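You operate a simulated robot arm through the tools that you are given. There is no shell and no other tool.

You are at the controls of a simulated robot arm. One attempt, no reset.

JOB
Scoop cocoa and oats into the mixing bowl.
Fine: small scoops of cocoa: 2; one big scoop of oats; full scoops; lay them back and close both canisters.

Only the result counts: the job must be done as asked and must still hold three seconds after the hand-in. Knocking over, shifting, dropping, spilling or breaking anything else fails it.

ROBOT AND FRAMES
A 6-joint arm with a two-finger parallel gripper, fixed in place. Base frame: the origin is on the floor under the middle of its stand, x ahead of it, y to its left, z up; the work surface is at about z = 75. Readings come in cm, rad, newtons and seconds.
With the tool pointing down near the work surface it reaches from about 36 to 82 cm from the base axis. Its first joint turns from -2.897 to 2.897 rad. Payload 3.91 kg.
The TCP is the grasp point between the finger pads, 3 cm short of the fingertips. In the tool frame z runs along the fingers and y along their closing line. Largest opening 11 cm; finger width 2, thickness 1; the body of the gripper, 4.8 by 11.2 cm, starts 5.5 cm behind the TCP.
Orientation is that of the tool frame in the base frame, as a unit quaternion [w, x, y, z]. With the fingers straight down and closing along the base's y, the tool's x points along the base's -x, its y along +y and its z along -z.

CONTROLS
- The arm moves only by the tool step_arm. Its argument "plan" is a list of rows, each a list of 7 numbers: the shift along the base's x, y, z in cm, then the turn, a rotation vector about the base's x, y, z in rad, then the finger opening in cm, from 0 to 11. In form: [[dx, dy, dz, wx, wy, wz, gripper], ...]. A call has 1 to 20 rows; each row shifts and turns the commanded pose from where the row before left it. A row lasts 0.2 s, in which the tool goes at most 5 cm and 0.15 rad; a call with a longer step from one row to the next is refused whole, and so is a gripper value outside its range. Where a pose cannot be reached the arm comes as near as it can. A force on the tool above 40 N (or 10 N above the force at the start of the call, whichever is more), or a blocked arm, ends the call early, and 0.2 s more pass. Each finger travels about 4.5 cm/s and halts on what it meets, pressing with about 39 N; the grip force reading is that of the motor and also rises with nothing between the fingers. The clock runs only during rows and for 0.2 s after the last one: add rows that do not move to give the fingers time. It gives the time, the measured TCP pose, the force on the tool (base axes), the opening and the grip force at its end, in the units of the frame above (readings bear some noise), with the torque about the TCP (base axes, N m) and any sound that the robot's microphone picked up.
- Cameras (640 x 400 px; columns grow to the right, rows downward): "scene" is fixed at [4.94, -65, 132.1]; the picture's right is [0.84, -0.54, 0.00], its down [-0.17, -0.26, -0.95] and it looks along [0.51, 0.80, -0.31] (base axes); focal length 329 px, centre (320, 200). "wrist" rides on the gripper at [7.7, 0.7, -11.4] in the tool frame; the picture's right is [-0.09, 1.00, 0.00], its down [-0.80, -0.07, -0.59] and it looks along [-0.59, -0.05, 0.80] (tool axes); focal length 270 px, centre (320, 200). There is no depth. A picture from a camera that has moved, and an enlarged one, comes with that camera's place and axes in the base frame and with its lens.
- snapshot(camera): a new picture of that camera. It takes no simulated time.
- lift_body(by): slides the trunk up (or, below 0, down) by that many cm; the arm rides with it, the base frame stays. It gives what a move gives, with no picture.
- inspect(camera, box): a new picture of the part [left, top, right, bottom] of that camera's present view, enlarged. It takes no simulated time.
- hand_in(): hands the job in; it is judged then, once.

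Nothing tells you positions but the pictures and the camera data. Unless the task says otherwise, let go and move clear before handing in.

The tools are called after "Request:" as a command line: name --pt "numbers of a row" for each row, then --argument value for the rest, lists and objects as JSON in quotes. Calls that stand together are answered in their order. step_arm: Moves the arm, as the interface text tells. Its arguments: {"type":"object","properties":{"plan":{"type":"array","items":{"type":"array","items":{"type":"number"}}}},"required":["plan"]} The other tools are called the same way: lift_body (by) moves the trunk up or down; snapshot (camera) takes a picture; inspect (camera, box) takes an enlarged picture of a part of a camera's view; hand_in () hands the job in.

At the start:

```text
time_s: 0.0
position: [50.51, 16.36, 126.35]
tool_rot: [0.0, 0.001, 1.0, 0.0]
force: [0.1, 0.1, 0.3]
wrist_torque: [0.01, -0.02, 0.01]
width: 10.99
gripper_force: 0.1
trunk travel left (down, up): [-50.0, 11.0]
```

scene: 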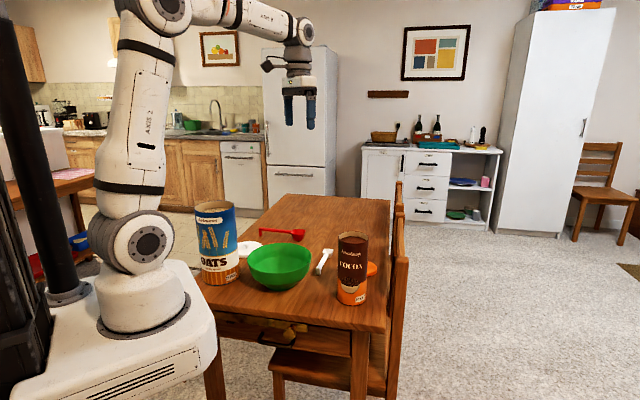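
wrist: 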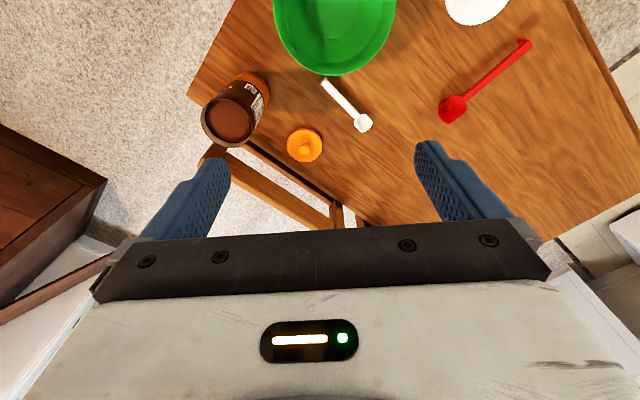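

I see a table with an oats canister, a green mixing bowl, a cocoa canister, a red scoop, a white scoop, and two lids (white and orange). I'll look closer before moving anything.

Request:
inspect --camera "scene" --box '[180, 180, 400, 318]'

Request:
inspect --camera "wrist" --box '[180, 0, 420, 150]'

Request:
inspect --camera "wrist" --box '[400, 0, 640, 150]'

```text
2.90 times, centred on (290, 249) of scene
camera zoom: at [4.94, -65.0, 132.1], right [0.84, -0.54, 0.0], down [-0.17, -0.26, -0.95], along [0.51, 0.8, -0.31], focal length 954 px, centre (407, 58)
```

zoom: 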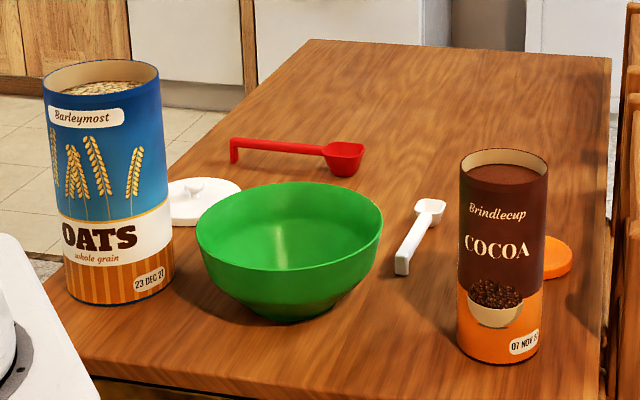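

```text
2.67 times, centred on (300, 75) of wrist
camera zoom: at [42.69, 17.09, 137.74], right [0.09, 1.0, 0.0], down [0.8, -0.07, 0.59], along [0.59, -0.05, -0.8], focal length 721 px, centre (373, 533)
```

zoom: 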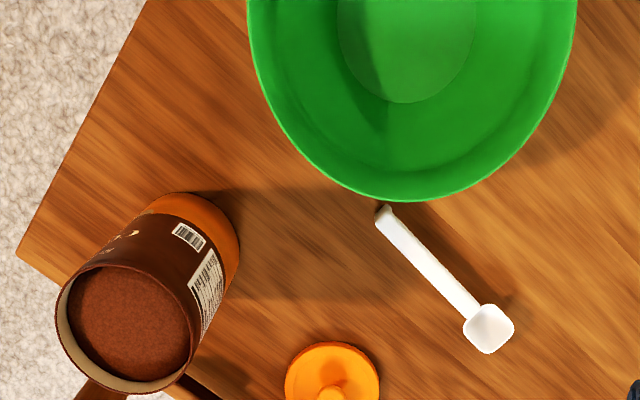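

```text
2.67 times, centred on (520, 75) of wrist
camera zoom: at [42.69, 17.09, 137.74], right [0.09, 1.0, 0.0], down [0.8, -0.07, 0.59], along [0.59, -0.05, -0.8], focal length 721 px, centre (-213, 533)
```

zoom: 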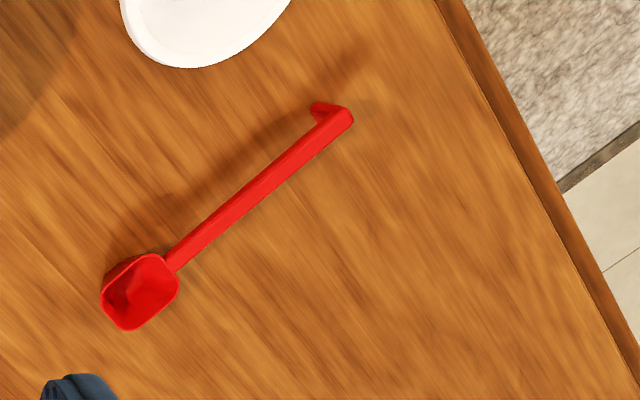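

The layout from these views, as (x, y):
- **Canisters:** cocoa at about (57, 0) with its top near z 94, oats at about (28, 32) with its top near z 99.
- **Bowl:** about (42, 17).
- **Scoops:** white from about (56, 17) to (66, 25), red from about (53, 56) to (64, 45).
- **Lids:** orange at about (71, 10), white at about (42, 42).

I'll move the wrist camera closer over the white scoop to refine this.

Request:
step_arm --pt "1.5 0.4 -3.4 0 0 0 11" --pt "1.5 0.4 -3.4 0 0 0 11" --pt "1.5 0.4 -3.4 0 0 0 11" --pt "1.5 0.4 -3.4 0 0 0 11" --pt "1.5 0.4 -3.4 0 0 0 11" --pt "1.5 0.4 -3.4 0 0 0 11" --pt "1.5 0.4 -3.4 0 0 0 11" --pt "1.5 0.4 -3.4 0 0 0 11" --pt "0 0 0 0 0 0 11"

Request:
snapshot --camera "wrist"

Request:
snapshot --camera "scene"

```text
time_s: 2.0
position: [62.65, 19.45, 98.99]
tool_rot: [0.0, 0.0, 1.0, 0.0]
force: [-0.1, 0.4, -0.4]
wrist_torque: [0.03, -0.01, -0.02]
width: 11.02
gripper_force: 0.2
trunk travel left (down, up): [-50.0, 11.0]
```

```text
taken
camera wrist: at [54.94, 20.23, 110.43], right [0.09, 1.0, 0.0], down [0.8, -0.07, 0.59], along [0.59, -0.05, -0.8], focal length 270 px, centre (320, 200)
```

wrist: 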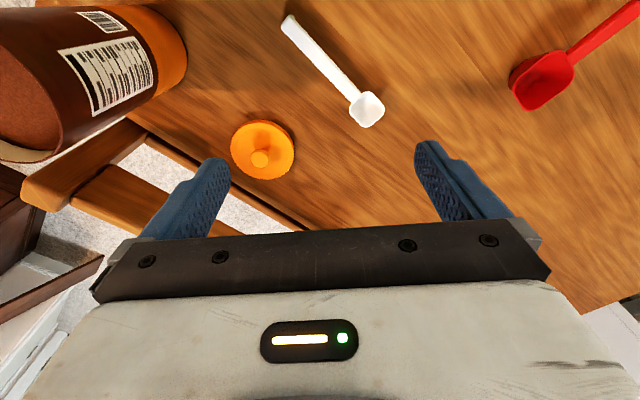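

```text
taken
```

scene: 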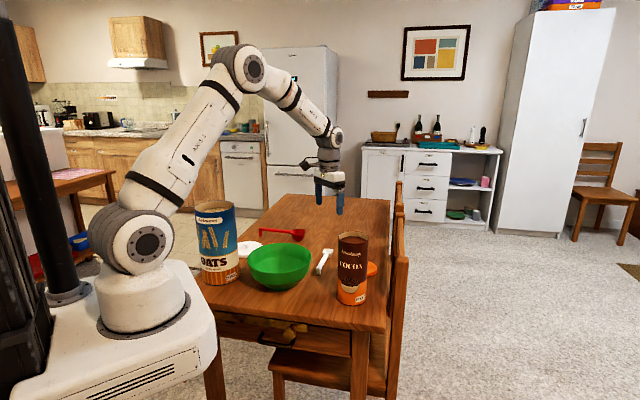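

Request:
inspect --camera "wrist" --box '[240, 0, 432, 120]'

Request:
inspect --camera "wrist" --box '[0, 0, 320, 200]'

Request:
inspect --camera "scene" --box '[300, 240, 380, 290]'

Request:
inspect --camera "scene" --box '[240, 210, 320, 260]'

```text
3.33 times, centred on (336, 60) of wrist
camera zoom: at [54.94, 20.23, 110.43], right [0.09, 1.0, 0.0], down [0.8, -0.07, 0.59], along [0.59, -0.05, -0.8], focal length 901 px, centre (267, 667)
```

zoom: 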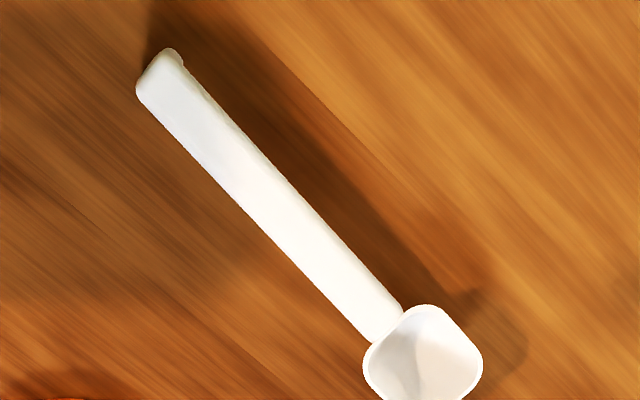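

```text
2.00 times, centred on (160, 100) of wrist
camera zoom: at [54.94, 20.23, 110.43], right [0.09, 1.0, 0.0], down [0.8, -0.07, 0.59], along [0.59, -0.05, -0.8], focal length 541 px, centre (640, 400)
```

zoom: 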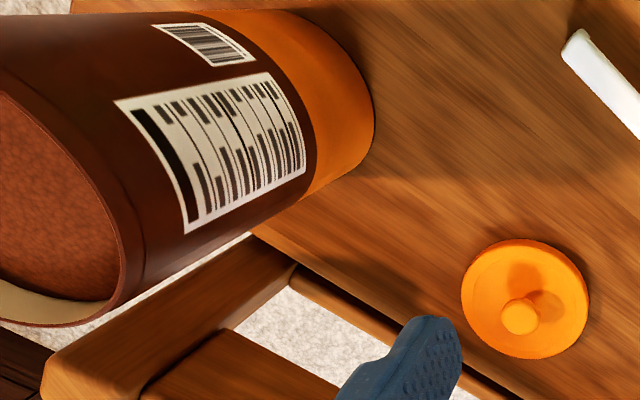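

```text
8.00 times, centred on (340, 265) of scene
camera zoom: at [4.94, -65.0, 132.1], right [0.84, -0.54, 0.0], down [-0.17, -0.26, -0.95], along [0.51, 0.8, -0.31], focal length 2633 px, centre (160, -320)
```

zoom: 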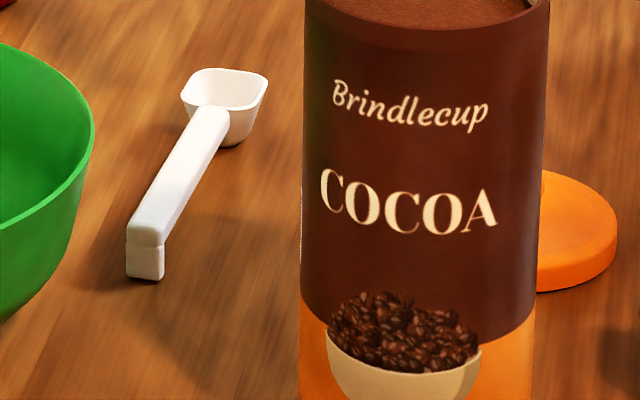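

```text
8.00 times, centred on (280, 235) of scene
camera zoom: at [4.94, -65.0, 132.1], right [0.84, -0.54, 0.0], down [-0.17, -0.26, -0.95], along [0.51, 0.8, -0.31], focal length 2633 px, centre (640, -80)
```

zoom: 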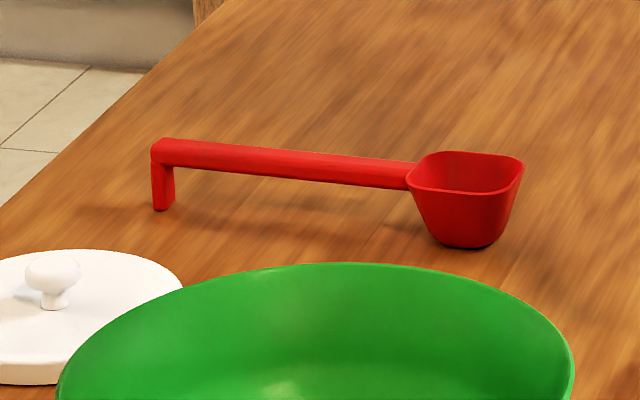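

The scoops are square cups on a bar handle, with a leg at the far end of the handle; the white one runs at about 40° from x. Next I'll look straight down on the cocoa canister and then the oats canister.

Request:
step_arm --pt "0 0 3.5 0 0 0 11" --pt "0 0 3.5 0 0 0 11" --pt "-0.5 -4.0 0 0 0 0 11" --pt "-0.5 -4.0 0 0 0 0 11" --pt "-0.5 -4.0 0 0 0 0 11" --pt "-0.5 -4.0 0 0 0 0 11" --pt "-0.6 -4.4 0 0 0 0 11" --pt "0 0 0 0 0 0 11"

Request:
snapshot --camera "wrist"

Request:
inspect --camera "wrist" --box '[208, 0, 432, 140]'

```text
time_s: 3.8
position: [59.78, -1.03, 105.98]
tool_rot: [0.001, -0.001, 1.0, 0.0]
force: [0.2, -0.1, -0.2]
wrist_torque: [0.0, -0.02, 0.02]
width: 11.01
gripper_force: 0.1
trunk travel left (down, up): [-50.0, 11.0]
```

```text
taken
camera wrist: at [52.0, -0.25, 117.4], right [0.09, 1.0, 0.0], down [0.8, -0.07, 0.59], along [0.59, -0.05, -0.8], focal length 270 px, centre (320, 200)
```

wrist: 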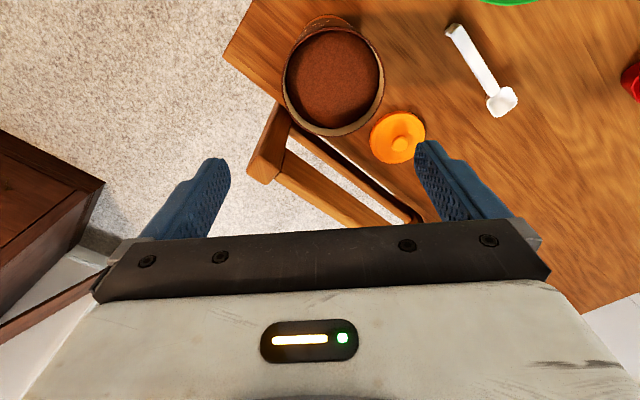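

```text
2.86 times, centred on (320, 70) of wrist
camera zoom: at [52.0, -0.25, 117.4], right [0.09, 1.0, 0.0], down [0.8, -0.07, 0.59], along [0.59, -0.05, -0.8], focal length 772 px, centre (320, 571)
```

zoom: 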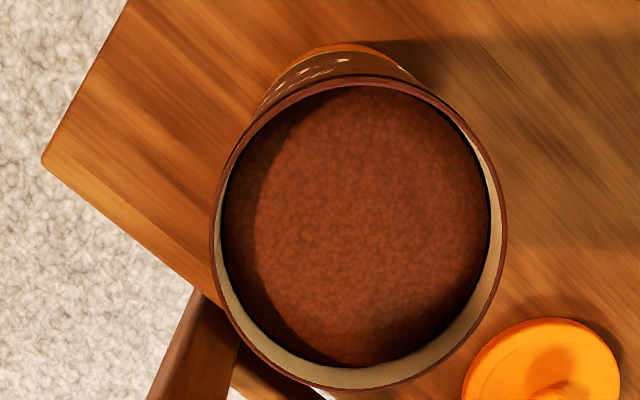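

The cocoa rim centre is about (58, 0.5) at z ≈ 93.4, with an outer diameter of about 8.6 cm and the contents about 1 cm below the rim. Now I'll look down on the oats canister.

Request:
step_arm --pt "0 0 3.5 0 0 0 11" --pt "0 0 3.5 0 0 0 11" --pt "-2.8 3.2 0 0 0 0 11" --pt "-2.8 3.2 0 0 0 0 11" --pt "-2.8 3.2 0 0 0 0 11" --pt "-2.8 3.2 0 0 0 0 11" --pt "-2.8 3.2 0 0 0 0 11" --pt "-2.8 3.2 0 0 0 0 11" --pt "-2.8 3.2 0 0 0 0 11" --pt "-2.8 3.2 0 0 0 0 11" --pt "-2.8 3.2 0 0 0 0 11" --pt "-2.8 3.2 0 0 0 0 11" --pt "0 0 0 0 0 0 11"

Request:
snapshot --camera "wrist"

Request:
inspect --camera "wrist" --box '[208, 0, 432, 140]'

```text
time_s: 6.6
position: [31.9, 31.13, 113.21]
tool_rot: [0.0, -0.001, 1.0, 0.0]
force: [-1.0, -0.5, 1.6]
wrist_torque: [-0.02, 0.02, -0.02]
width: 11.0
gripper_force: 0.1
trunk travel left (down, up): [-50.0, 11.0]
```

```text
taken
camera wrist: at [24.08, 31.98, 124.63], right [0.09, 1.0, 0.0], down [0.8, -0.07, 0.59], along [0.59, -0.05, -0.8], focal length 270 px, centre (320, 200)
```

wrist: 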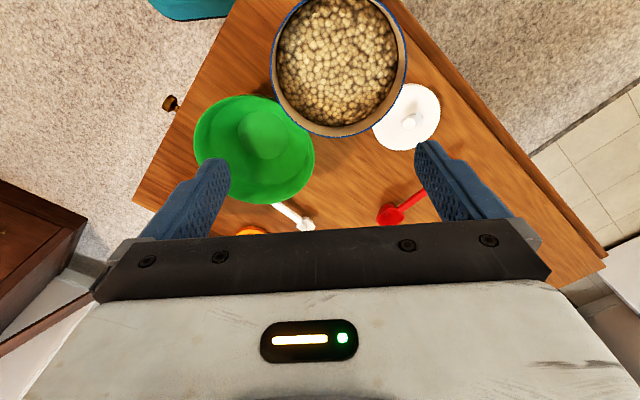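

```text
2.86 times, centred on (320, 70) of wrist
camera zoom: at [24.08, 31.98, 124.63], right [0.09, 1.0, 0.0], down [0.8, -0.07, 0.59], along [0.59, -0.05, -0.8], focal length 772 px, centre (320, 571)
```

zoom: 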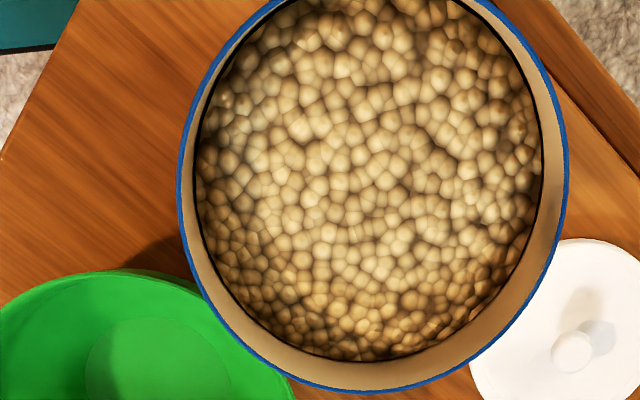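

The oats rim centre is about (29.5, 33.2) at z ≈ 97.8, and the contents sit about 2.7 cm below the rim. Before touching anything I'll test in free air, high above the bowl, whether the arm can reach the tilted orientations needed for pouring.

Request:
step_arm --pt "2.48 -3.86 -0.6 0 0 0 11" --pt "2.48 -3.86 -0.6 0 0 0 11" --pt "2.48 -3.86 -0.6 0 0 0 11" --pt "2.48 -3.86 -0.6 0 0 0 11" --pt "2.48 -3.86 -0.6 0 0 0 11" --pt "0 0 0 0 0 -0.15 11" --pt "0 0 0 0 0 -0.15 11" --pt "0 0 0 0 0 -0.15 11" --pt "0 0 0 0 0 -0.15 11" --pt "0 0 0 0 0 -0.15 11" --pt "0 0 0 0 0 -0.15 11" --pt "0 0 0 0 0 -0.15 11" --pt "0 0 0 0 0 -0.15 11" --pt "0 0 0 0 0 0 11"

Request:
step_arm --pt "0 0 0 0.14 0.0537 0 11" --pt "0 0 0 0.14 0.0537 0 11" --pt "0 0 0 0.14 0.0537 0 11" --pt "0 0 0 0.14 0.0537 0 11" --pt "0 0 0 0.14 0.0537 0 11" --pt "0 0 0 0.14 0.0537 0 11" --pt "0 0 0 0.14 0.0537 0 11" --pt "0 0 0 0.14 0.0537 0 11" --pt "0 0 0 0.14 0.0537 0 11" --pt "0 0 0 0 0 0 11"

Request:
snapshot --camera "scene"

```text
time_s: 9.6
position: [44.35, 11.77, 110.06]
tool_rot: [-0.001, 0.565, 0.825, 0.0]
force: [-0.7, -0.3, 0.4]
wrist_torque: [-0.01, 0.0, 0.01]
width: 11.02
gripper_force: 0.0
trunk travel left (down, up): [-50.0, 11.0]
```

```text
time_s: 11.8
position: [44.37, 11.72, 110.22]
tool_rot: [-0.514, 0.441, 0.645, 0.355]
force: [1.0, 0.2, -1.2]
wrist_torque: [0.01, -0.01, 0.02]
width: 10.99
gripper_force: 0.2
trunk travel left (down, up): [-50.0, 11.0]
```

```text
taken
```

scene: 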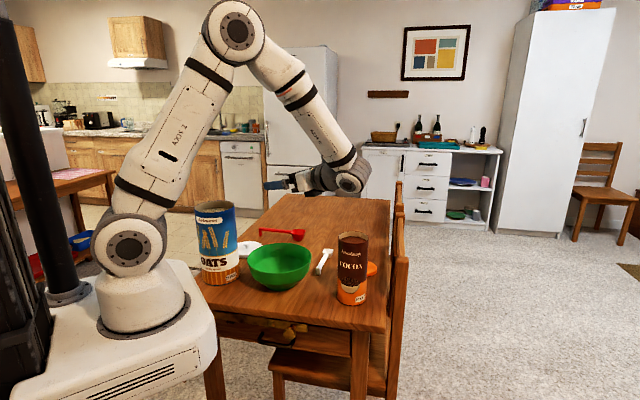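

The arm reaches 77° of pitch. I'll check how much further it can go.

Request:
step_arm --pt "0 0 0 0.14 0.0537 0 11" --pt "0 0 0 0.14 0.0537 0 11" --pt "0 0 0 0.14 0.0537 0 11" --pt "0 0 0 0.14 0.0537 0 11" --pt "0 0 0 0.14 0.0537 0 11" --pt "0 0 0 0 0 0 11"

Request:
snapshot --camera "scene"

```text
time_s: 13.2
position: [43.95, 12.3, 109.59]
tool_rot: [0.654, -0.343, -0.499, -0.453]
force: [0.2, -0.3, -0.7]
wrist_torque: [0.02, -0.03, 0.04]
width: 10.99
gripper_force: 0.0
out of reach, approached as far as the arm can: row 4, 5
trunk travel left (down, up): [-50.0, 11.0]
```

```text
taken
```

scene: 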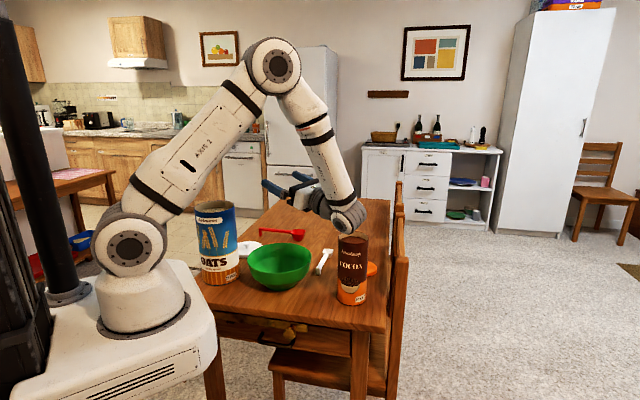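

The pitch limit there is about 105°, so I'll grip the handles with the tool pre-pitched to gain pouring range. Now I'll back off to about 80° and test other azimuths.

Request:
step_arm --pt "0 0 0 -0.14 -0.0537 0 11" --pt "0 0 0 -0.14 -0.0537 0 11" --pt "0 0 0 -0.14 -0.0537 0 11" --pt "0 0 0 -0.14 -0.0537 0 11" --pt "0 0 0 0 0 0.15 11" --pt "0 0 0 0 0 0.15 11" --pt "0 0 0 0 0 0.15 11" --pt "0 0 0 0 0 0.15 11" --pt "0 0 0 0 0 0.15 11" --pt "0 0 0 0 0 0.15 11" --pt "0 0 0 0 0 0.15 11" --pt "0 0 0 0 0 0 11"

Request:
snapshot --camera "scene"

```text
time_s: 15.8
position: [42.44, 12.47, 108.03]
tool_rot: [-0.578, 0.062, 0.812, 0.048]
force: [0.4, 0.6, -0.7]
wrist_torque: [-0.02, -0.01, -0.01]
width: 10.99
gripper_force: 0.1
out of reach, approached as far as the arm can: row 10, 11
trunk travel left (down, up): [-50.0, 11.0]
```

```text
taken
```

scene: 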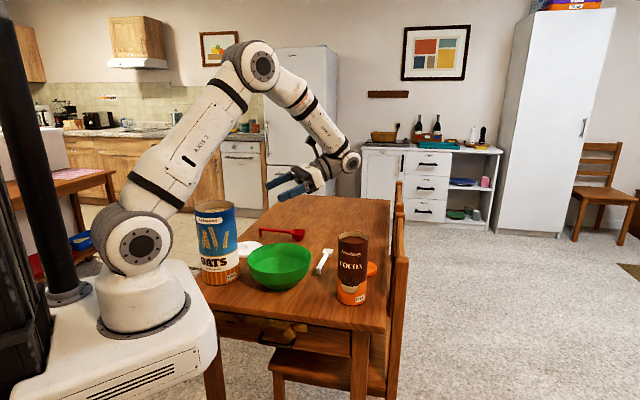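

At azimuth about -9° the pitch is limited to about 71°. Now I'll test azimuth -90° and beyond, where the wrist swings clear of the cocoa canister.

Request:
step_arm --pt "0 0 0 0 0 -0.15 11" --pt "0 0 0 0 0 -0.15 11" --pt "0 0 0 0 0 -0.15 11" --pt "0 0 0 0 0 -0.15 11" --pt "0 0 0 0 0 -0.15 11" --pt "0 0 0 0 0 -0.15 11" --pt "0 0 0 0 0 -0.15 11" --pt "0 0 0 0 0 -0.15 11" --pt "0 0 0 0 0 -0.15 11" --pt "0 0 0 0 0 -0.06 11" --pt "0 0 0 0 0 0 11"

```text
time_s: 18.2
position: [42.46, 12.47, 107.94]
tool_rot: [-0.41, 0.573, 0.578, 0.412]
force: [0.1, -0.4, -0.3]
wrist_torque: [0.01, 0.0, -0.01]
width: 10.99
gripper_force: 0.0
trunk travel left (down, up): [-50.0, 11.0]
```

Request:
step_arm --pt "0 0 0 0.15 0 0 11" --pt "0 0 0 0.15 0 0 11" --pt "0 0 0 0.15 0 0 11" --pt "0 0 0 0.15 0 0 11" --pt "0 0 0 0.15 0 0 11" --pt "0 0 0 0.15 0 0 11" --pt "0 0 0 0.15 0 0 11" --pt "0 0 0 0 0 0 11"

Request:
snapshot --camera "scene"

```text
time_s: 20.0
position: [42.43, 12.39, 107.99]
tool_rot: [-0.591, 0.383, 0.387, 0.595]
force: [0.1, 0.8, -0.3]
wrist_torque: [0.03, 0.02, 0.02]
width: 11.01
gripper_force: 0.1
out of reach, approached as far as the arm can: row 6, 7
trunk travel left (down, up): [-50.0, 11.0]
```

```text
taken
```

scene: 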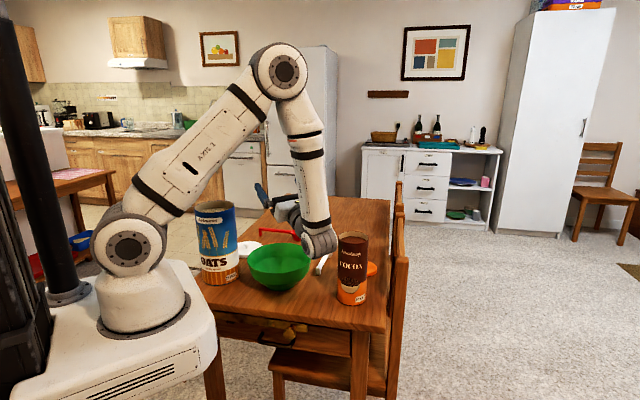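

The limit here is 114°. I'll bring the tool back to vertical, keeping it high, and look at the gripper and camera housing so I know what clearances matter.

Request:
step_arm --pt "0 0 0.5 -0.15 0 0 11" --pt "0 0 0.5 -0.15 0 0 11" --pt "0 0 0.5 -0.15 0 0 11" --pt "0 0 0.5 -0.15 0 0 11" --pt "0 0 0.5 -0.15 0 0 11" --pt "0 0 0.5 -0.15 0 0 11" --pt "0 0 0.5 -0.15 0 0 11" --pt "0 0 0 -0.15 0 0 11" --pt "0 0 0 -0.15 0 0 11" --pt "0 0 0 -0.15 0 0 11" --pt "0 0 0 -0.15 0 0 11" --pt "0 0 0 -0.15 0 0 11" --pt "0 0 0 -0.15 0 0 11" --pt "0 0 0 0 0 0 11"

Request:
snapshot --camera "scene"

Request:
snapshot --camera "wrist"

Request:
inspect --camera "scene" --box '[220, 100, 380, 200]'

```text
time_s: 23.0
position: [42.44, 12.57, 111.5]
tool_rot: [-0.014, 0.705, 0.709, 0.014]
force: [0.5, 0.0, -0.3]
wrist_torque: [0.01, 0.01, -0.02]
width: 11.0
gripper_force: 0.0
trunk travel left (down, up): [-50.0, 11.0]
```

```text
taken
```

scene: 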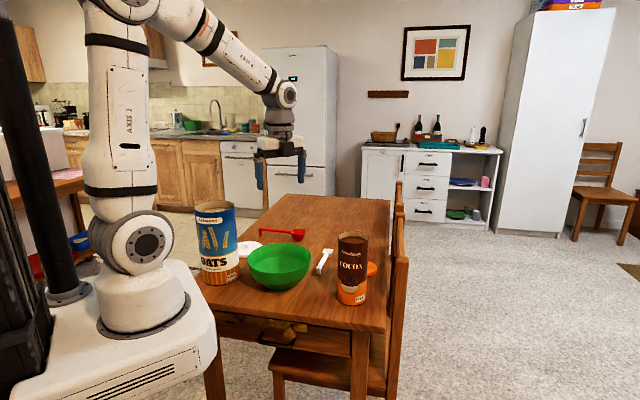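

```text
taken
camera wrist: at [43.05, 19.85, 123.28], right [1.0, -0.08, 0.0], down [-0.06, -0.82, 0.56], along [-0.05, -0.56, -0.83], focal length 270 px, centre (320, 200)
```

wrist: 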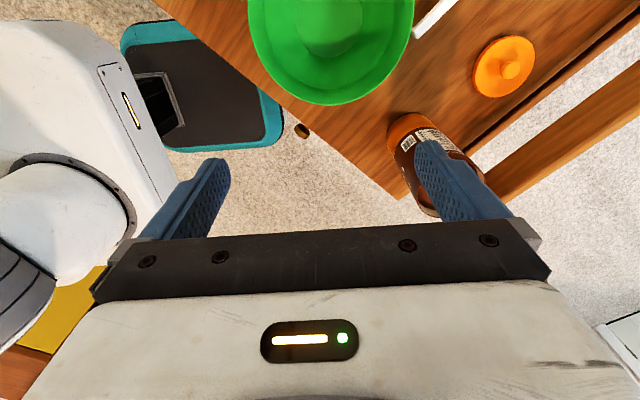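

```text
4.00 times, centred on (300, 150) of scene
camera zoom: at [4.94, -65.0, 132.1], right [0.84, -0.54, 0.0], down [-0.17, -0.26, -0.95], along [0.51, 0.8, -0.31], focal length 1317 px, centre (400, 400)
```

zoom: 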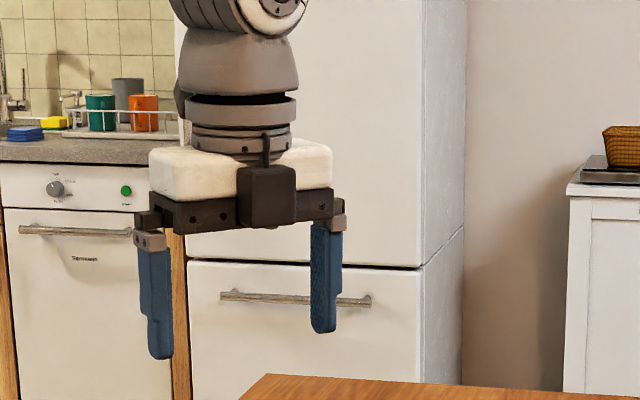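

The bowl is centred at about (44, 18.8) with its rim near z 82 and a radius of about 10. The gripper is roughly as described, with a camera mount on one side. Now I'll go above the white scoop, lined up with its handle at 40°.

Request:
step_arm --pt "0 0 0 -0.04 0 0 11" --pt "1.1 0.46 -0.59 0 0 0.15 11" --pt "1.1 0.46 -0.59 0 0 0.15 11" --pt "1.1 0.46 -0.59 0 0 0.15 11" --pt "1.1 0.46 -0.59 0 0 0.15 11" --pt "1.1 0.46 -0.59 0 0 0.15 11" --pt "1.1 0.46 -0.59 0 0 0.15 11" --pt "1.1 0.46 -0.59 0 0 0.15 11" --pt "1.1 0.46 -0.59 0 0 0.15 11" --pt "1.1 0.46 -0.59 0 0 0.15 11" --pt "1.1 0.46 -0.59 0 0 0.15 11" --pt "1.1 0.46 -0.59 0 0 0.15 11" --pt "1.1 0.46 -0.59 0 0 0.15 11" --pt "1.1 0.46 -0.59 0 0 0.15 11" --pt "1.1 0.46 -0.59 0 0 0.15 11" --pt "1.1 0.46 -0.59 0 0 0.15 11" --pt "1.1 0.46 -0.59 0 0 0.014 11" --pt "0 0 0 0 0 0 11"

Request:
snapshot --camera "wrist"

Request:
inspect --camera "scene" --box '[280, 120, 400, 195]'

```text
time_s: 26.8
position: [60.23, 19.89, 102.1]
tool_rot: [-0.001, -0.342, 0.94, -0.001]
force: [0.2, 0.6, 0.0]
wrist_torque: [0.02, 0.0, 0.01]
width: 11.01
gripper_force: 0.0
trunk travel left (down, up): [-50.0, 11.0]
```

```text
taken
camera wrist: at [53.8, 15.59, 113.56], right [-0.57, 0.82, 0.0], down [0.66, 0.46, 0.59], along [0.49, 0.34, -0.81], focal length 270 px, centre (320, 200)
```

wrist: 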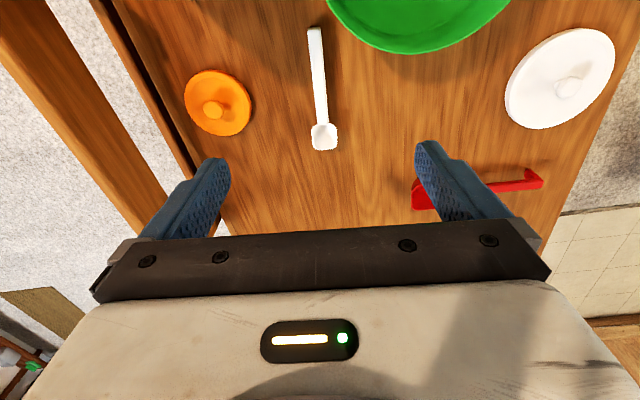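

```text
5.33 times, centred on (340, 158) of scene
camera zoom: at [4.94, -65.0, 132.1], right [0.84, -0.54, 0.0], down [-0.17, -0.26, -0.95], along [0.51, 0.8, -0.31], focal length 1756 px, centre (213, 427)
```

zoom: 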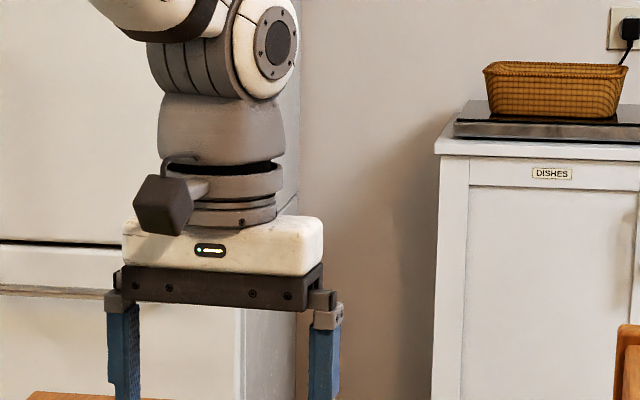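

The handle is centred under the gripper. The cup is at about (66.2, 25.0) and the handle end at about (56.3, 16.7). I'll pitch the tool back 20° and descend over the handle with a narrower opening.

Request:
step_arm --pt "-0.55 -0.45 -3.0 0.075 -0.0889 0 5" --pt "-0.55 -0.45 -3.0 0.075 -0.0889 0 5" --pt "-0.57 -0.44 -3.0 0.075 -0.0889 0 5" --pt "0 0 -4.0 0 0 0 5" --pt "0 0 -4.0 0 0 0 5" --pt "0 0 0 0 0 0 5"

Request:
snapshot --camera "wrist"

Request:
inspect --camera "scene" --box '[250, 160, 410, 260]'

```text
time_s: 28.2
position: [58.57, 18.56, 85.1]
tool_rot: [0.163, -0.336, 0.926, 0.058]
force: [0.9, 0.3, -0.3]
wrist_torque: [-0.02, 0.0, 0.02]
width: 5.0
gripper_force: 0.1
trunk travel left (down, up): [-50.0, 11.0]
```

```text
taken
camera wrist: at [49.5, 11.99, 93.28], right [-0.58, 0.82, 0.03], down [0.47, 0.3, 0.83], along [0.67, 0.49, -0.55], focal length 270 px, centre (320, 200)
```

wrist: 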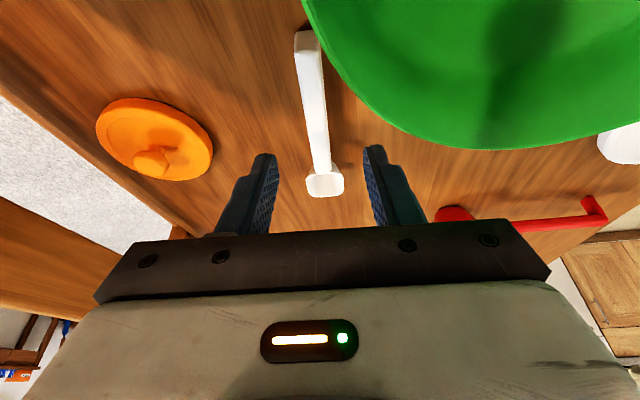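

```text
4.00 times, centred on (330, 210) of scene
camera zoom: at [4.94, -65.0, 132.1], right [0.84, -0.54, 0.0], down [-0.17, -0.26, -0.95], along [0.51, 0.8, -0.31], focal length 1317 px, centre (280, 160)
```

zoom: 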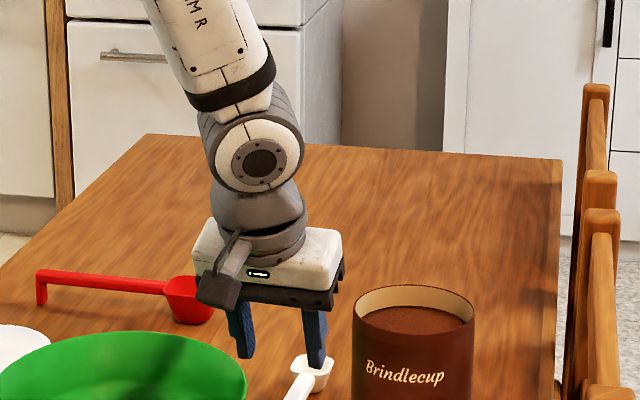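

The alignment looks good. I'll descend the rest of the way to the handle.

Request:
step_arm --pt "0 0 -2.0 0 0 0 5" --pt "0 0 -2.0 0 0 0 5" --pt "0 0 -1.3 0 0 0 5" --pt "0 0 -1.2 0 0 0 5" --pt "0 0 0 0 0 0 5"

Request:
snapshot --camera "wrist"

Request:
inspect --camera "scene" --box '[260, 190, 388, 270]'

```text
time_s: 29.4
position: [58.33, 18.54, 78.47]
tool_rot: [0.162, -0.338, 0.925, 0.059]
force: [-0.4, 0.5, 0.2]
wrist_torque: [-0.01, 0.02, 0.0]
width: 5.02
gripper_force: 0.0
trunk travel left (down, up): [-50.0, 11.0]
```

```text
taken
camera wrist: at [49.35, 11.96, 86.65], right [-0.58, 0.82, 0.03], down [0.47, 0.3, 0.83], along [0.67, 0.49, -0.56], focal length 270 px, centre (320, 200)
```

wrist: 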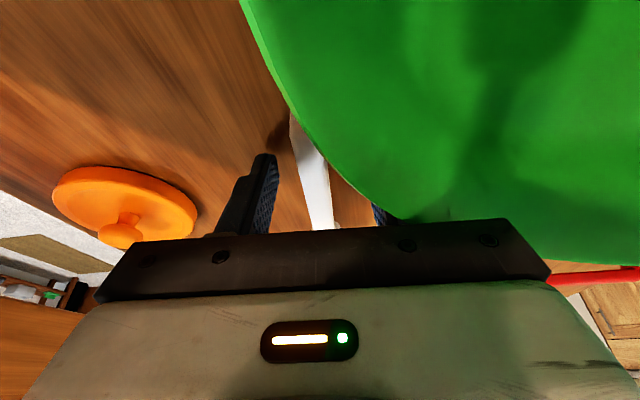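

```text
5.00 times, centred on (324, 230) of scene
camera zoom: at [4.94, -65.0, 132.1], right [0.84, -0.54, 0.0], down [-0.17, -0.26, -0.95], along [0.51, 0.8, -0.31], focal length 1646 px, centre (300, 50)
```

zoom: 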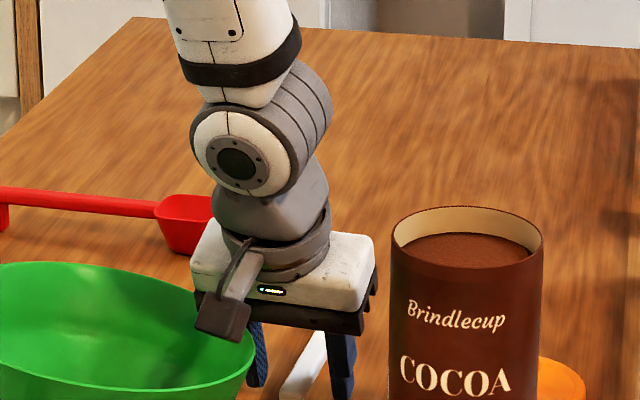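

No contact yet, and the handle lies between the fingers. Closing the grip now.

Request:
step_arm --pt "0 0 0 0 0 0 2.5" --pt "0 0 0 0 0 0 1.0" --pt "0 0 0 0 0 0 0" --pt "0 0 0 0 0 0 0" --pt "0 0 0 0 0 0 0"

Request:
inspect --camera "scene" --box '[280, 210, 376, 270]'

```text
time_s: 30.6
position: [58.38, 18.5, 78.46]
tool_rot: [0.163, -0.338, 0.925, 0.059]
force: [0.2, 0.1, 0.1]
wrist_torque: [-0.03, 0.02, -0.03]
width: 1.47
gripper_force: 39.5
trunk travel left (down, up): [-50.0, 11.0]
```

```text
6.67 times, centred on (328, 240) of scene
camera zoom: at [4.94, -65.0, 132.1], right [0.84, -0.54, 0.0], down [-0.17, -0.26, -0.95], along [0.51, 0.8, -0.31], focal length 2194 px, centre (267, -67)
```

zoom: 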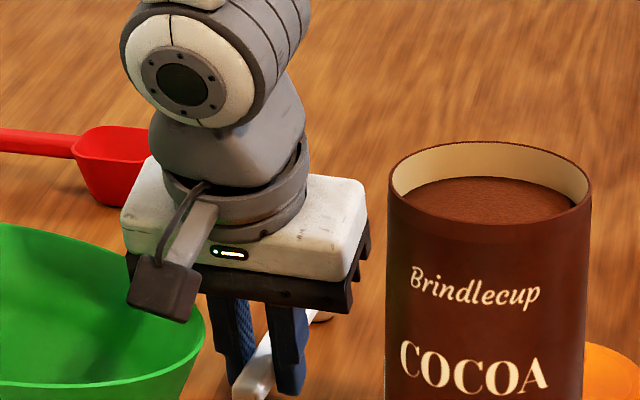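

The handle is gripped at 1.47 cm. I'll lift it straight up and check the scoop.

Request:
step_arm --pt "0 0 1.0 0 0 0 0" --pt "0 0 2.0 0 0 0 0" --pt "0 0 3.0 0 0 0 0" --pt "0 0 3.0 0 0 0 0" --pt "0 0 3.5 0 0 0 0" --pt "0 0 3.5 0 0 0 0" --pt "0 0 3.5 0 0 0 0" --pt "0 0 3.5 0 0 0 0" --pt "0 0 3.0 0 0 0 0" --pt "0 0 0 0 0 0 0"

Request:
snapshot --camera "scene"

Request:
snapshot --camera "wrist"

Request:
inspect --camera "scene" --box '[270, 130, 398, 210]'

```text
time_s: 32.8
position: [58.26, 18.57, 104.74]
tool_rot: [0.163, -0.336, 0.926, 0.059]
force: [-0.4, -0.6, -0.9]
wrist_torque: [0.01, -0.01, 0.0]
width: 1.46
gripper_force: 38.6
trunk travel left (down, up): [-50.0, 11.0]
```

```text
taken
```

scene: 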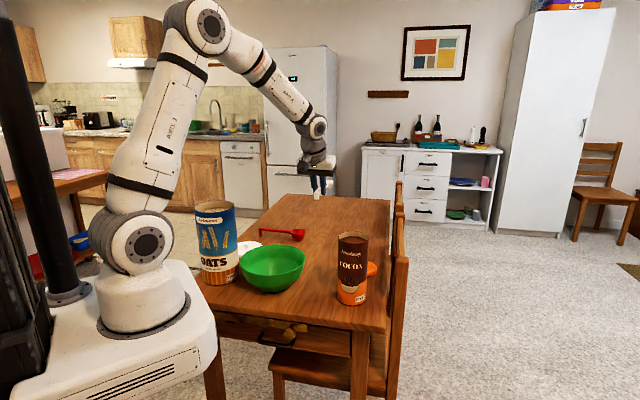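

```text
taken
camera wrist: at [49.33, 12.05, 112.85], right [-0.58, 0.82, 0.03], down [0.47, 0.3, 0.83], along [0.67, 0.49, -0.56], focal length 270 px, centre (320, 200)
```

wrist: 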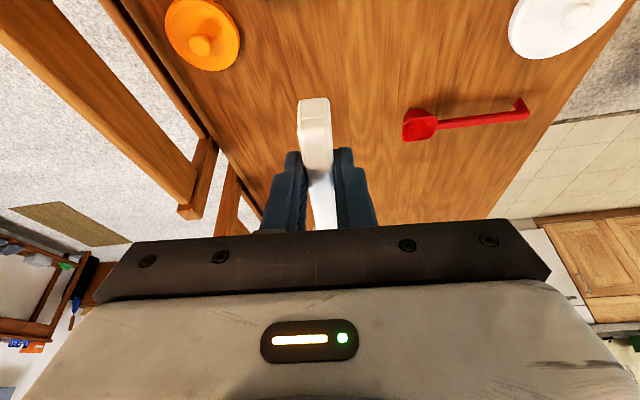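

```text
5.00 times, centred on (334, 170) of scene
camera zoom: at [4.94, -65.0, 132.1], right [0.84, -0.54, 0.0], down [-0.17, -0.26, -0.95], along [0.51, 0.8, -0.31], focal length 1646 px, centre (250, 350)
```

zoom: 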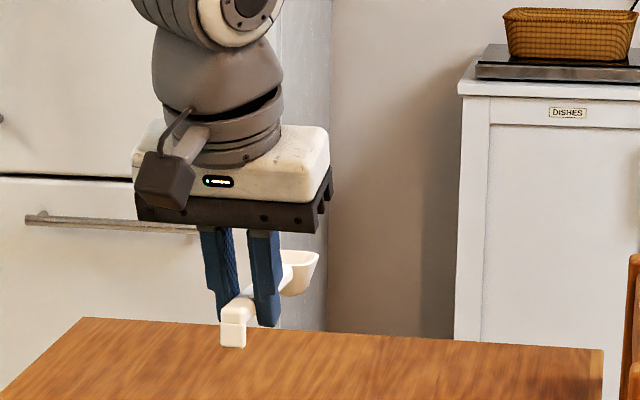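

The scoop is held, but the bowl looks slightly displaced compared with before. I'll check that closely.

Request:
inspect --camera "scene" --box '[180, 180, 400, 318]'

```text
2.90 times, centred on (290, 249) of scene
camera zoom: at [4.94, -65.0, 132.1], right [0.84, -0.54, 0.0], down [-0.17, -0.26, -0.95], along [0.51, 0.8, -0.31], focal length 954 px, centre (407, 58)
```

zoom: 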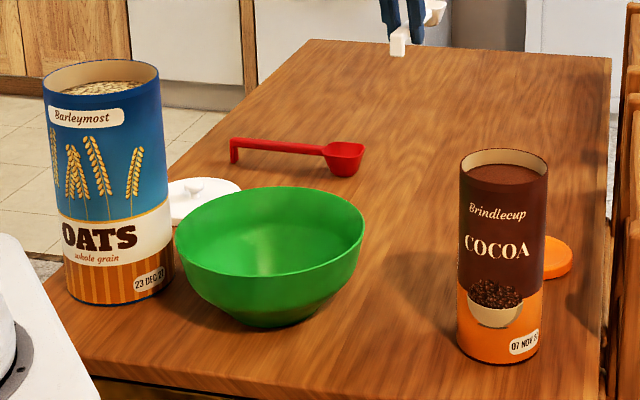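

During the lift the gripper body caught the bowl rim and slid the bowl about 2.5 cm. I'll lay the scoop down further from the bowl for now, put the empty bowl back where it was, and then re-grip the scoop with more clearance.

Request:
step_arm --pt "1.8 1.5 -3.0 0 0 0 0" --pt "1.8 1.5 -3.0 0 0 0 0" --pt "1.8 1.5 -3.0 0 0 0 0" --pt "0 0 -4.0 0 0 0 0" --pt "0 0 -4.0 0 0 0 0" --pt "0 0 -4.0 0 0 0 0" --pt "0 0 -2.5 0 0 0 0" --pt "0 0 -1.5 0 0 0 0" --pt "0 0 -1.0 0 0 0 0" --pt "0 0 0 0 0 0 0"

```text
time_s: 35.0
position: [63.78, 23.02, 78.58]
tool_rot: [0.163, -0.338, 0.925, 0.058]
force: [0.3, -0.4, 0.2]
wrist_torque: [-0.02, 0.02, 0.02]
width: 1.5
gripper_force: 38.9
trunk travel left (down, up): [-50.0, 11.0]
```

Request:
step_arm --pt "0 0 -0.1 0 0 0 0" --pt "0 0 0 0 0 0 2.0" --pt "0 0 0 0 0 0 4.0" --pt "0 0 0 0 0 0 4.0" --pt "0 0 0 0 0 0 4.0"

Request:
inspect --camera "scene" --box '[220, 190, 380, 290]'

```text
time_s: 36.2
position: [63.65, 23.17, 78.49]
tool_rot: [0.162, -0.339, 0.925, 0.059]
force: [-0.1, 0.8, -0.3]
wrist_torque: [0.0, 0.02, 0.02]
width: 3.99
gripper_force: 0.0
trunk travel left (down, up): [-50.0, 11.0]
```

```text
4.00 times, centred on (300, 240) of scene
camera zoom: at [4.94, -65.0, 132.1], right [0.84, -0.54, 0.0], down [-0.17, -0.26, -0.95], along [0.51, 0.8, -0.31], focal length 1317 px, centre (400, 40)
```

zoom: 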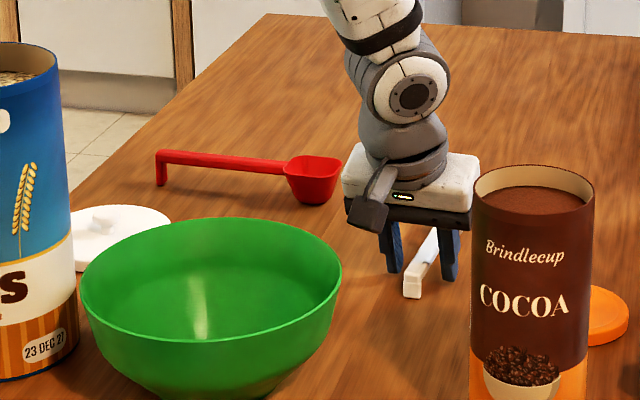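

The scoop is down flat. I'll rise straight up, return the tool to vertical, and go above the bowl.

Request:
step_arm --pt "0 0 2.0 0 0 0 4" --pt "0 0 4.0 0 0 0 4" --pt "0 0 4.5 0 0 0 4" --pt "0 0 4.5 -0.075 0.0889 0 4" --pt "0 0 4.5 -0.075 0.0889 0 3" --pt "0 0 2.0 -0.075 0.0889 0 2" --pt "-4.4 -0.9 0 0 0 -0.1396 0" --pt "-4.4 -0.9 0 0 0 -0.1396 0" --pt "-4.4 -0.9 0 0 0 -0.1396 0" --pt "-4.4 -0.9 0 0 0 -0.1396 0" --pt "-4.4 -0.7 0 0 0 -0.1396 0" --pt "0 0 0 0 0 0 0"

Request:
snapshot --camera "wrist"

Request:
inspect --camera "scene" --box '[180, 180, 400, 318]'

```text
time_s: 38.8
position: [41.78, 18.64, 100.04]
tool_rot: [-0.001, 0.0, 1.0, -0.001]
force: [0.2, 0.1, -1.6]
wrist_torque: [0.01, 0.0, -0.02]
width: 0.0
gripper_force: 38.1
trunk travel left (down, up): [-50.0, 11.0]
```

```text
taken
camera wrist: at [33.98, 19.49, 111.52], right [0.09, 1.0, 0.0], down [0.8, -0.07, 0.59], along [0.59, -0.05, -0.81], focal length 270 px, centre (320, 200)
```

wrist: 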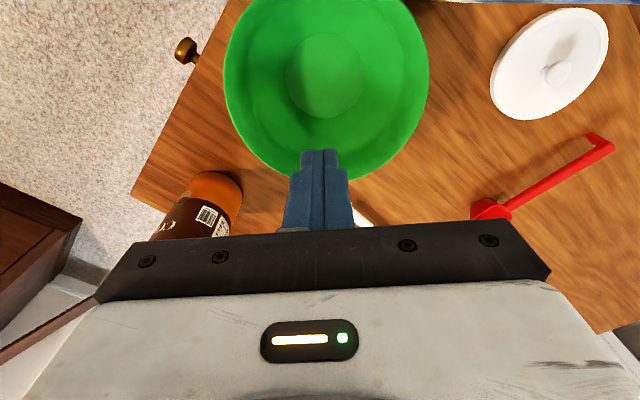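

```text
2.90 times, centred on (290, 249) of scene
camera zoom: at [4.94, -65.0, 132.1], right [0.84, -0.54, 0.0], down [-0.17, -0.26, -0.95], along [0.51, 0.8, -0.31], focal length 954 px, centre (407, 58)
```

zoom: 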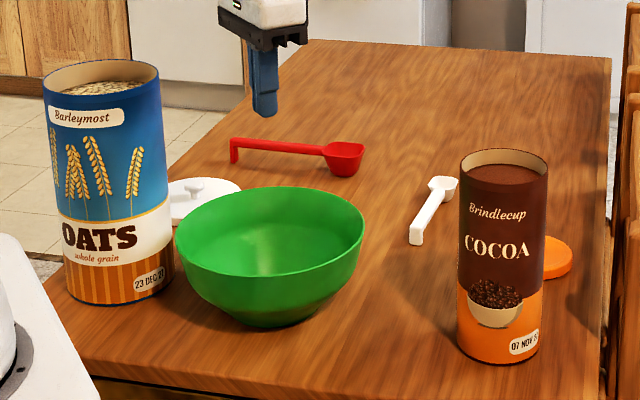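

The bowl centre is now about (41.5, 19.5). I'll lower the closed fingers inside it and push it gently back toward +x, checking against the reference image.

Request:
step_arm --pt "0 0.2 -4.5 0 0 0 0" --pt "0 0.2 -4.5 0 0 0 0" --pt "0 0.2 -4.0 0 0 0 0" --pt "0 0.1 -3.0 0 0 0 0" --pt "0 0 -2.5 0 0 0 0" --pt "1.0 0 0 0 0 0 0" --pt "1.0 0 0 0 0 0 0" --pt "1.0 0 0 0 0 0 0" --pt "0 0 0 0 0 0 0"

Request:
inspect --camera "scene" --box '[180, 180, 400, 318]'

Request:
snapshot --camera "wrist"

```text
time_s: 40.8
position: [45.03, 19.54, 81.47]
tool_rot: [-0.001, -0.001, 1.0, -0.001]
force: [0.6, -0.3, -0.1]
wrist_torque: [0.0, -0.01, 0.02]
width: 0.0
gripper_force: 37.9
trunk travel left (down, up): [-50.0, 11.0]
```

```text
2.90 times, centred on (290, 249) of scene
camera zoom: at [4.94, -65.0, 132.1], right [0.84, -0.54, 0.0], down [-0.17, -0.26, -0.95], along [0.51, 0.8, -0.31], focal length 954 px, centre (407, 58)
```

zoom: 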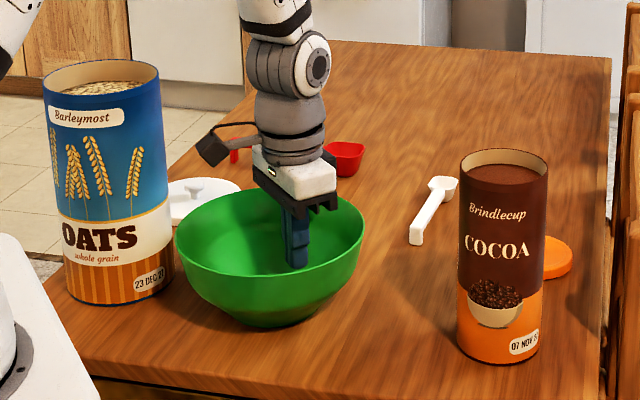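

```text
taken
camera wrist: at [37.16, 20.27, 92.9], right [0.09, 1.0, 0.0], down [0.8, -0.07, 0.59], along [0.59, -0.05, -0.81], focal length 270 px, centre (320, 200)
```

wrist: 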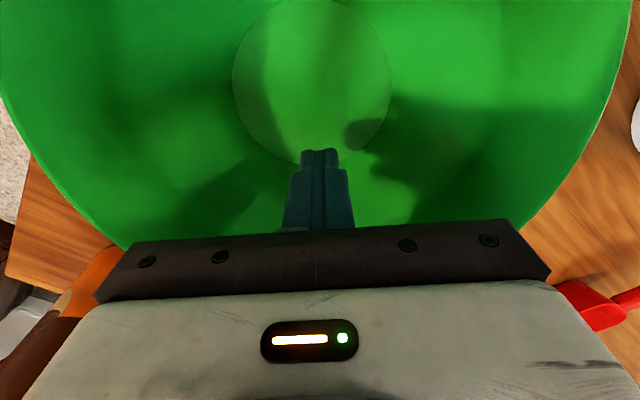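

Request:
step_arm --pt "0.7 0 0 0 0 0 0" --pt "0.7 0 0 0 0 0 0" --pt "0.7 0.05 0 0 0 0 0" --pt "0.5 0.05 0 0 0 0 0" --pt "0 0 0 0 0 0 0"

Request:
inspect --camera "scene" --box '[180, 180, 400, 318]'

```text
time_s: 42.0
position: [47.47, 19.54, 81.51]
tool_rot: [0.0, -0.001, 1.0, -0.001]
force: [-0.2, 0.2, 0.5]
wrist_torque: [0.01, 0.04, -0.01]
width: 0.0
gripper_force: 37.9
trunk travel left (down, up): [-50.0, 11.0]
```

```text
2.90 times, centred on (290, 249) of scene
camera zoom: at [4.94, -65.0, 132.1], right [0.84, -0.54, 0.0], down [-0.17, -0.26, -0.95], along [0.51, 0.8, -0.31], focal length 954 px, centre (407, 58)
```

zoom: 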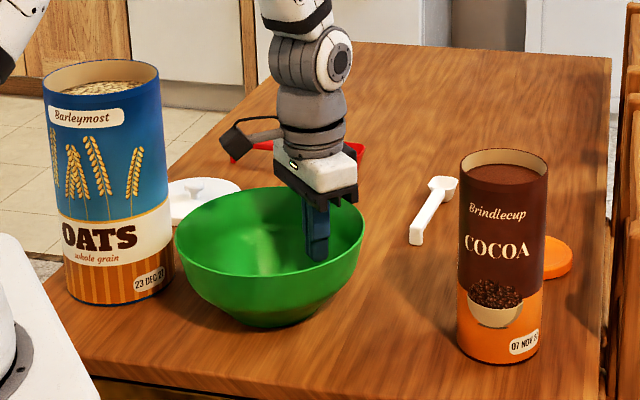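

Request:
step_arm --pt "0.5 0.05 0 0 0 0 0" --pt "0.5 0.05 0 0 0 0 0" --pt "0.5 0.05 0 0 0 0 0" --pt "0 0 0 0 0 0 0"

Request:
inspect --camera "scene" --box '[180, 180, 400, 318]'

```text
time_s: 43.0
position: [48.87, 19.7, 81.4]
tool_rot: [-0.001, -0.002, 1.0, 0.0]
force: [-0.7, -0.2, 1.3]
wrist_torque: [0.03, 0.03, 0.02]
width: 0.0
gripper_force: 38.0
trunk travel left (down, up): [-50.0, 11.0]
```

```text
2.90 times, centred on (290, 249) of scene
camera zoom: at [4.94, -65.0, 132.1], right [0.84, -0.54, 0.0], down [-0.17, -0.26, -0.95], along [0.51, 0.8, -0.31], focal length 954 px, centre (407, 58)
```

zoom: 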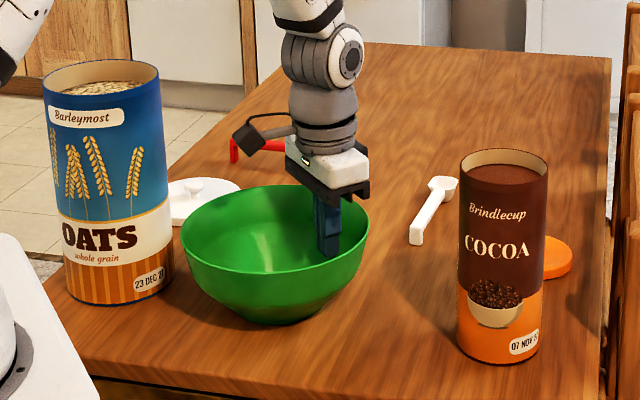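

Request:
step_arm --pt "0.5 0.03 0 0 0 0 0" --pt "0.5 0.03 0 0 0 0 0" --pt "0.3 0.03 0 0 0 0 0" --pt "0 0 0 0 0 0 0"

Request:
inspect --camera "scene" --box '[180, 180, 400, 318]'

```text
time_s: 44.0
position: [50.26, 19.79, 81.47]
tool_rot: [-0.001, -0.001, 1.0, -0.002]
force: [-0.8, 0.5, 0.8]
wrist_torque: [-0.02, -0.03, 0.02]
width: 0.0
gripper_force: 37.3
trunk travel left (down, up): [-50.0, 11.0]
```

```text
2.90 times, centred on (290, 249) of scene
camera zoom: at [4.94, -65.0, 132.1], right [0.84, -0.54, 0.0], down [-0.17, -0.26, -0.95], along [0.51, 0.8, -0.31], focal length 954 px, centre (407, 58)
```

zoom: 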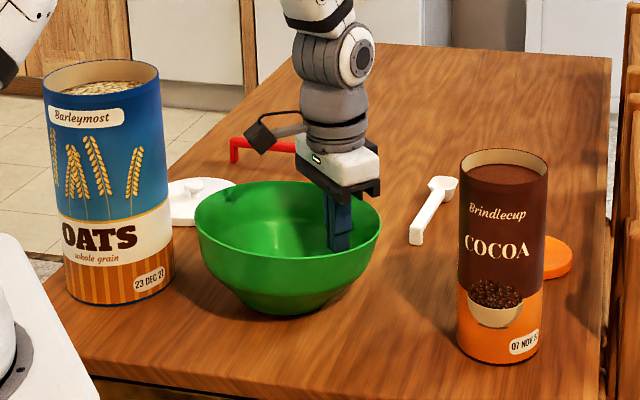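

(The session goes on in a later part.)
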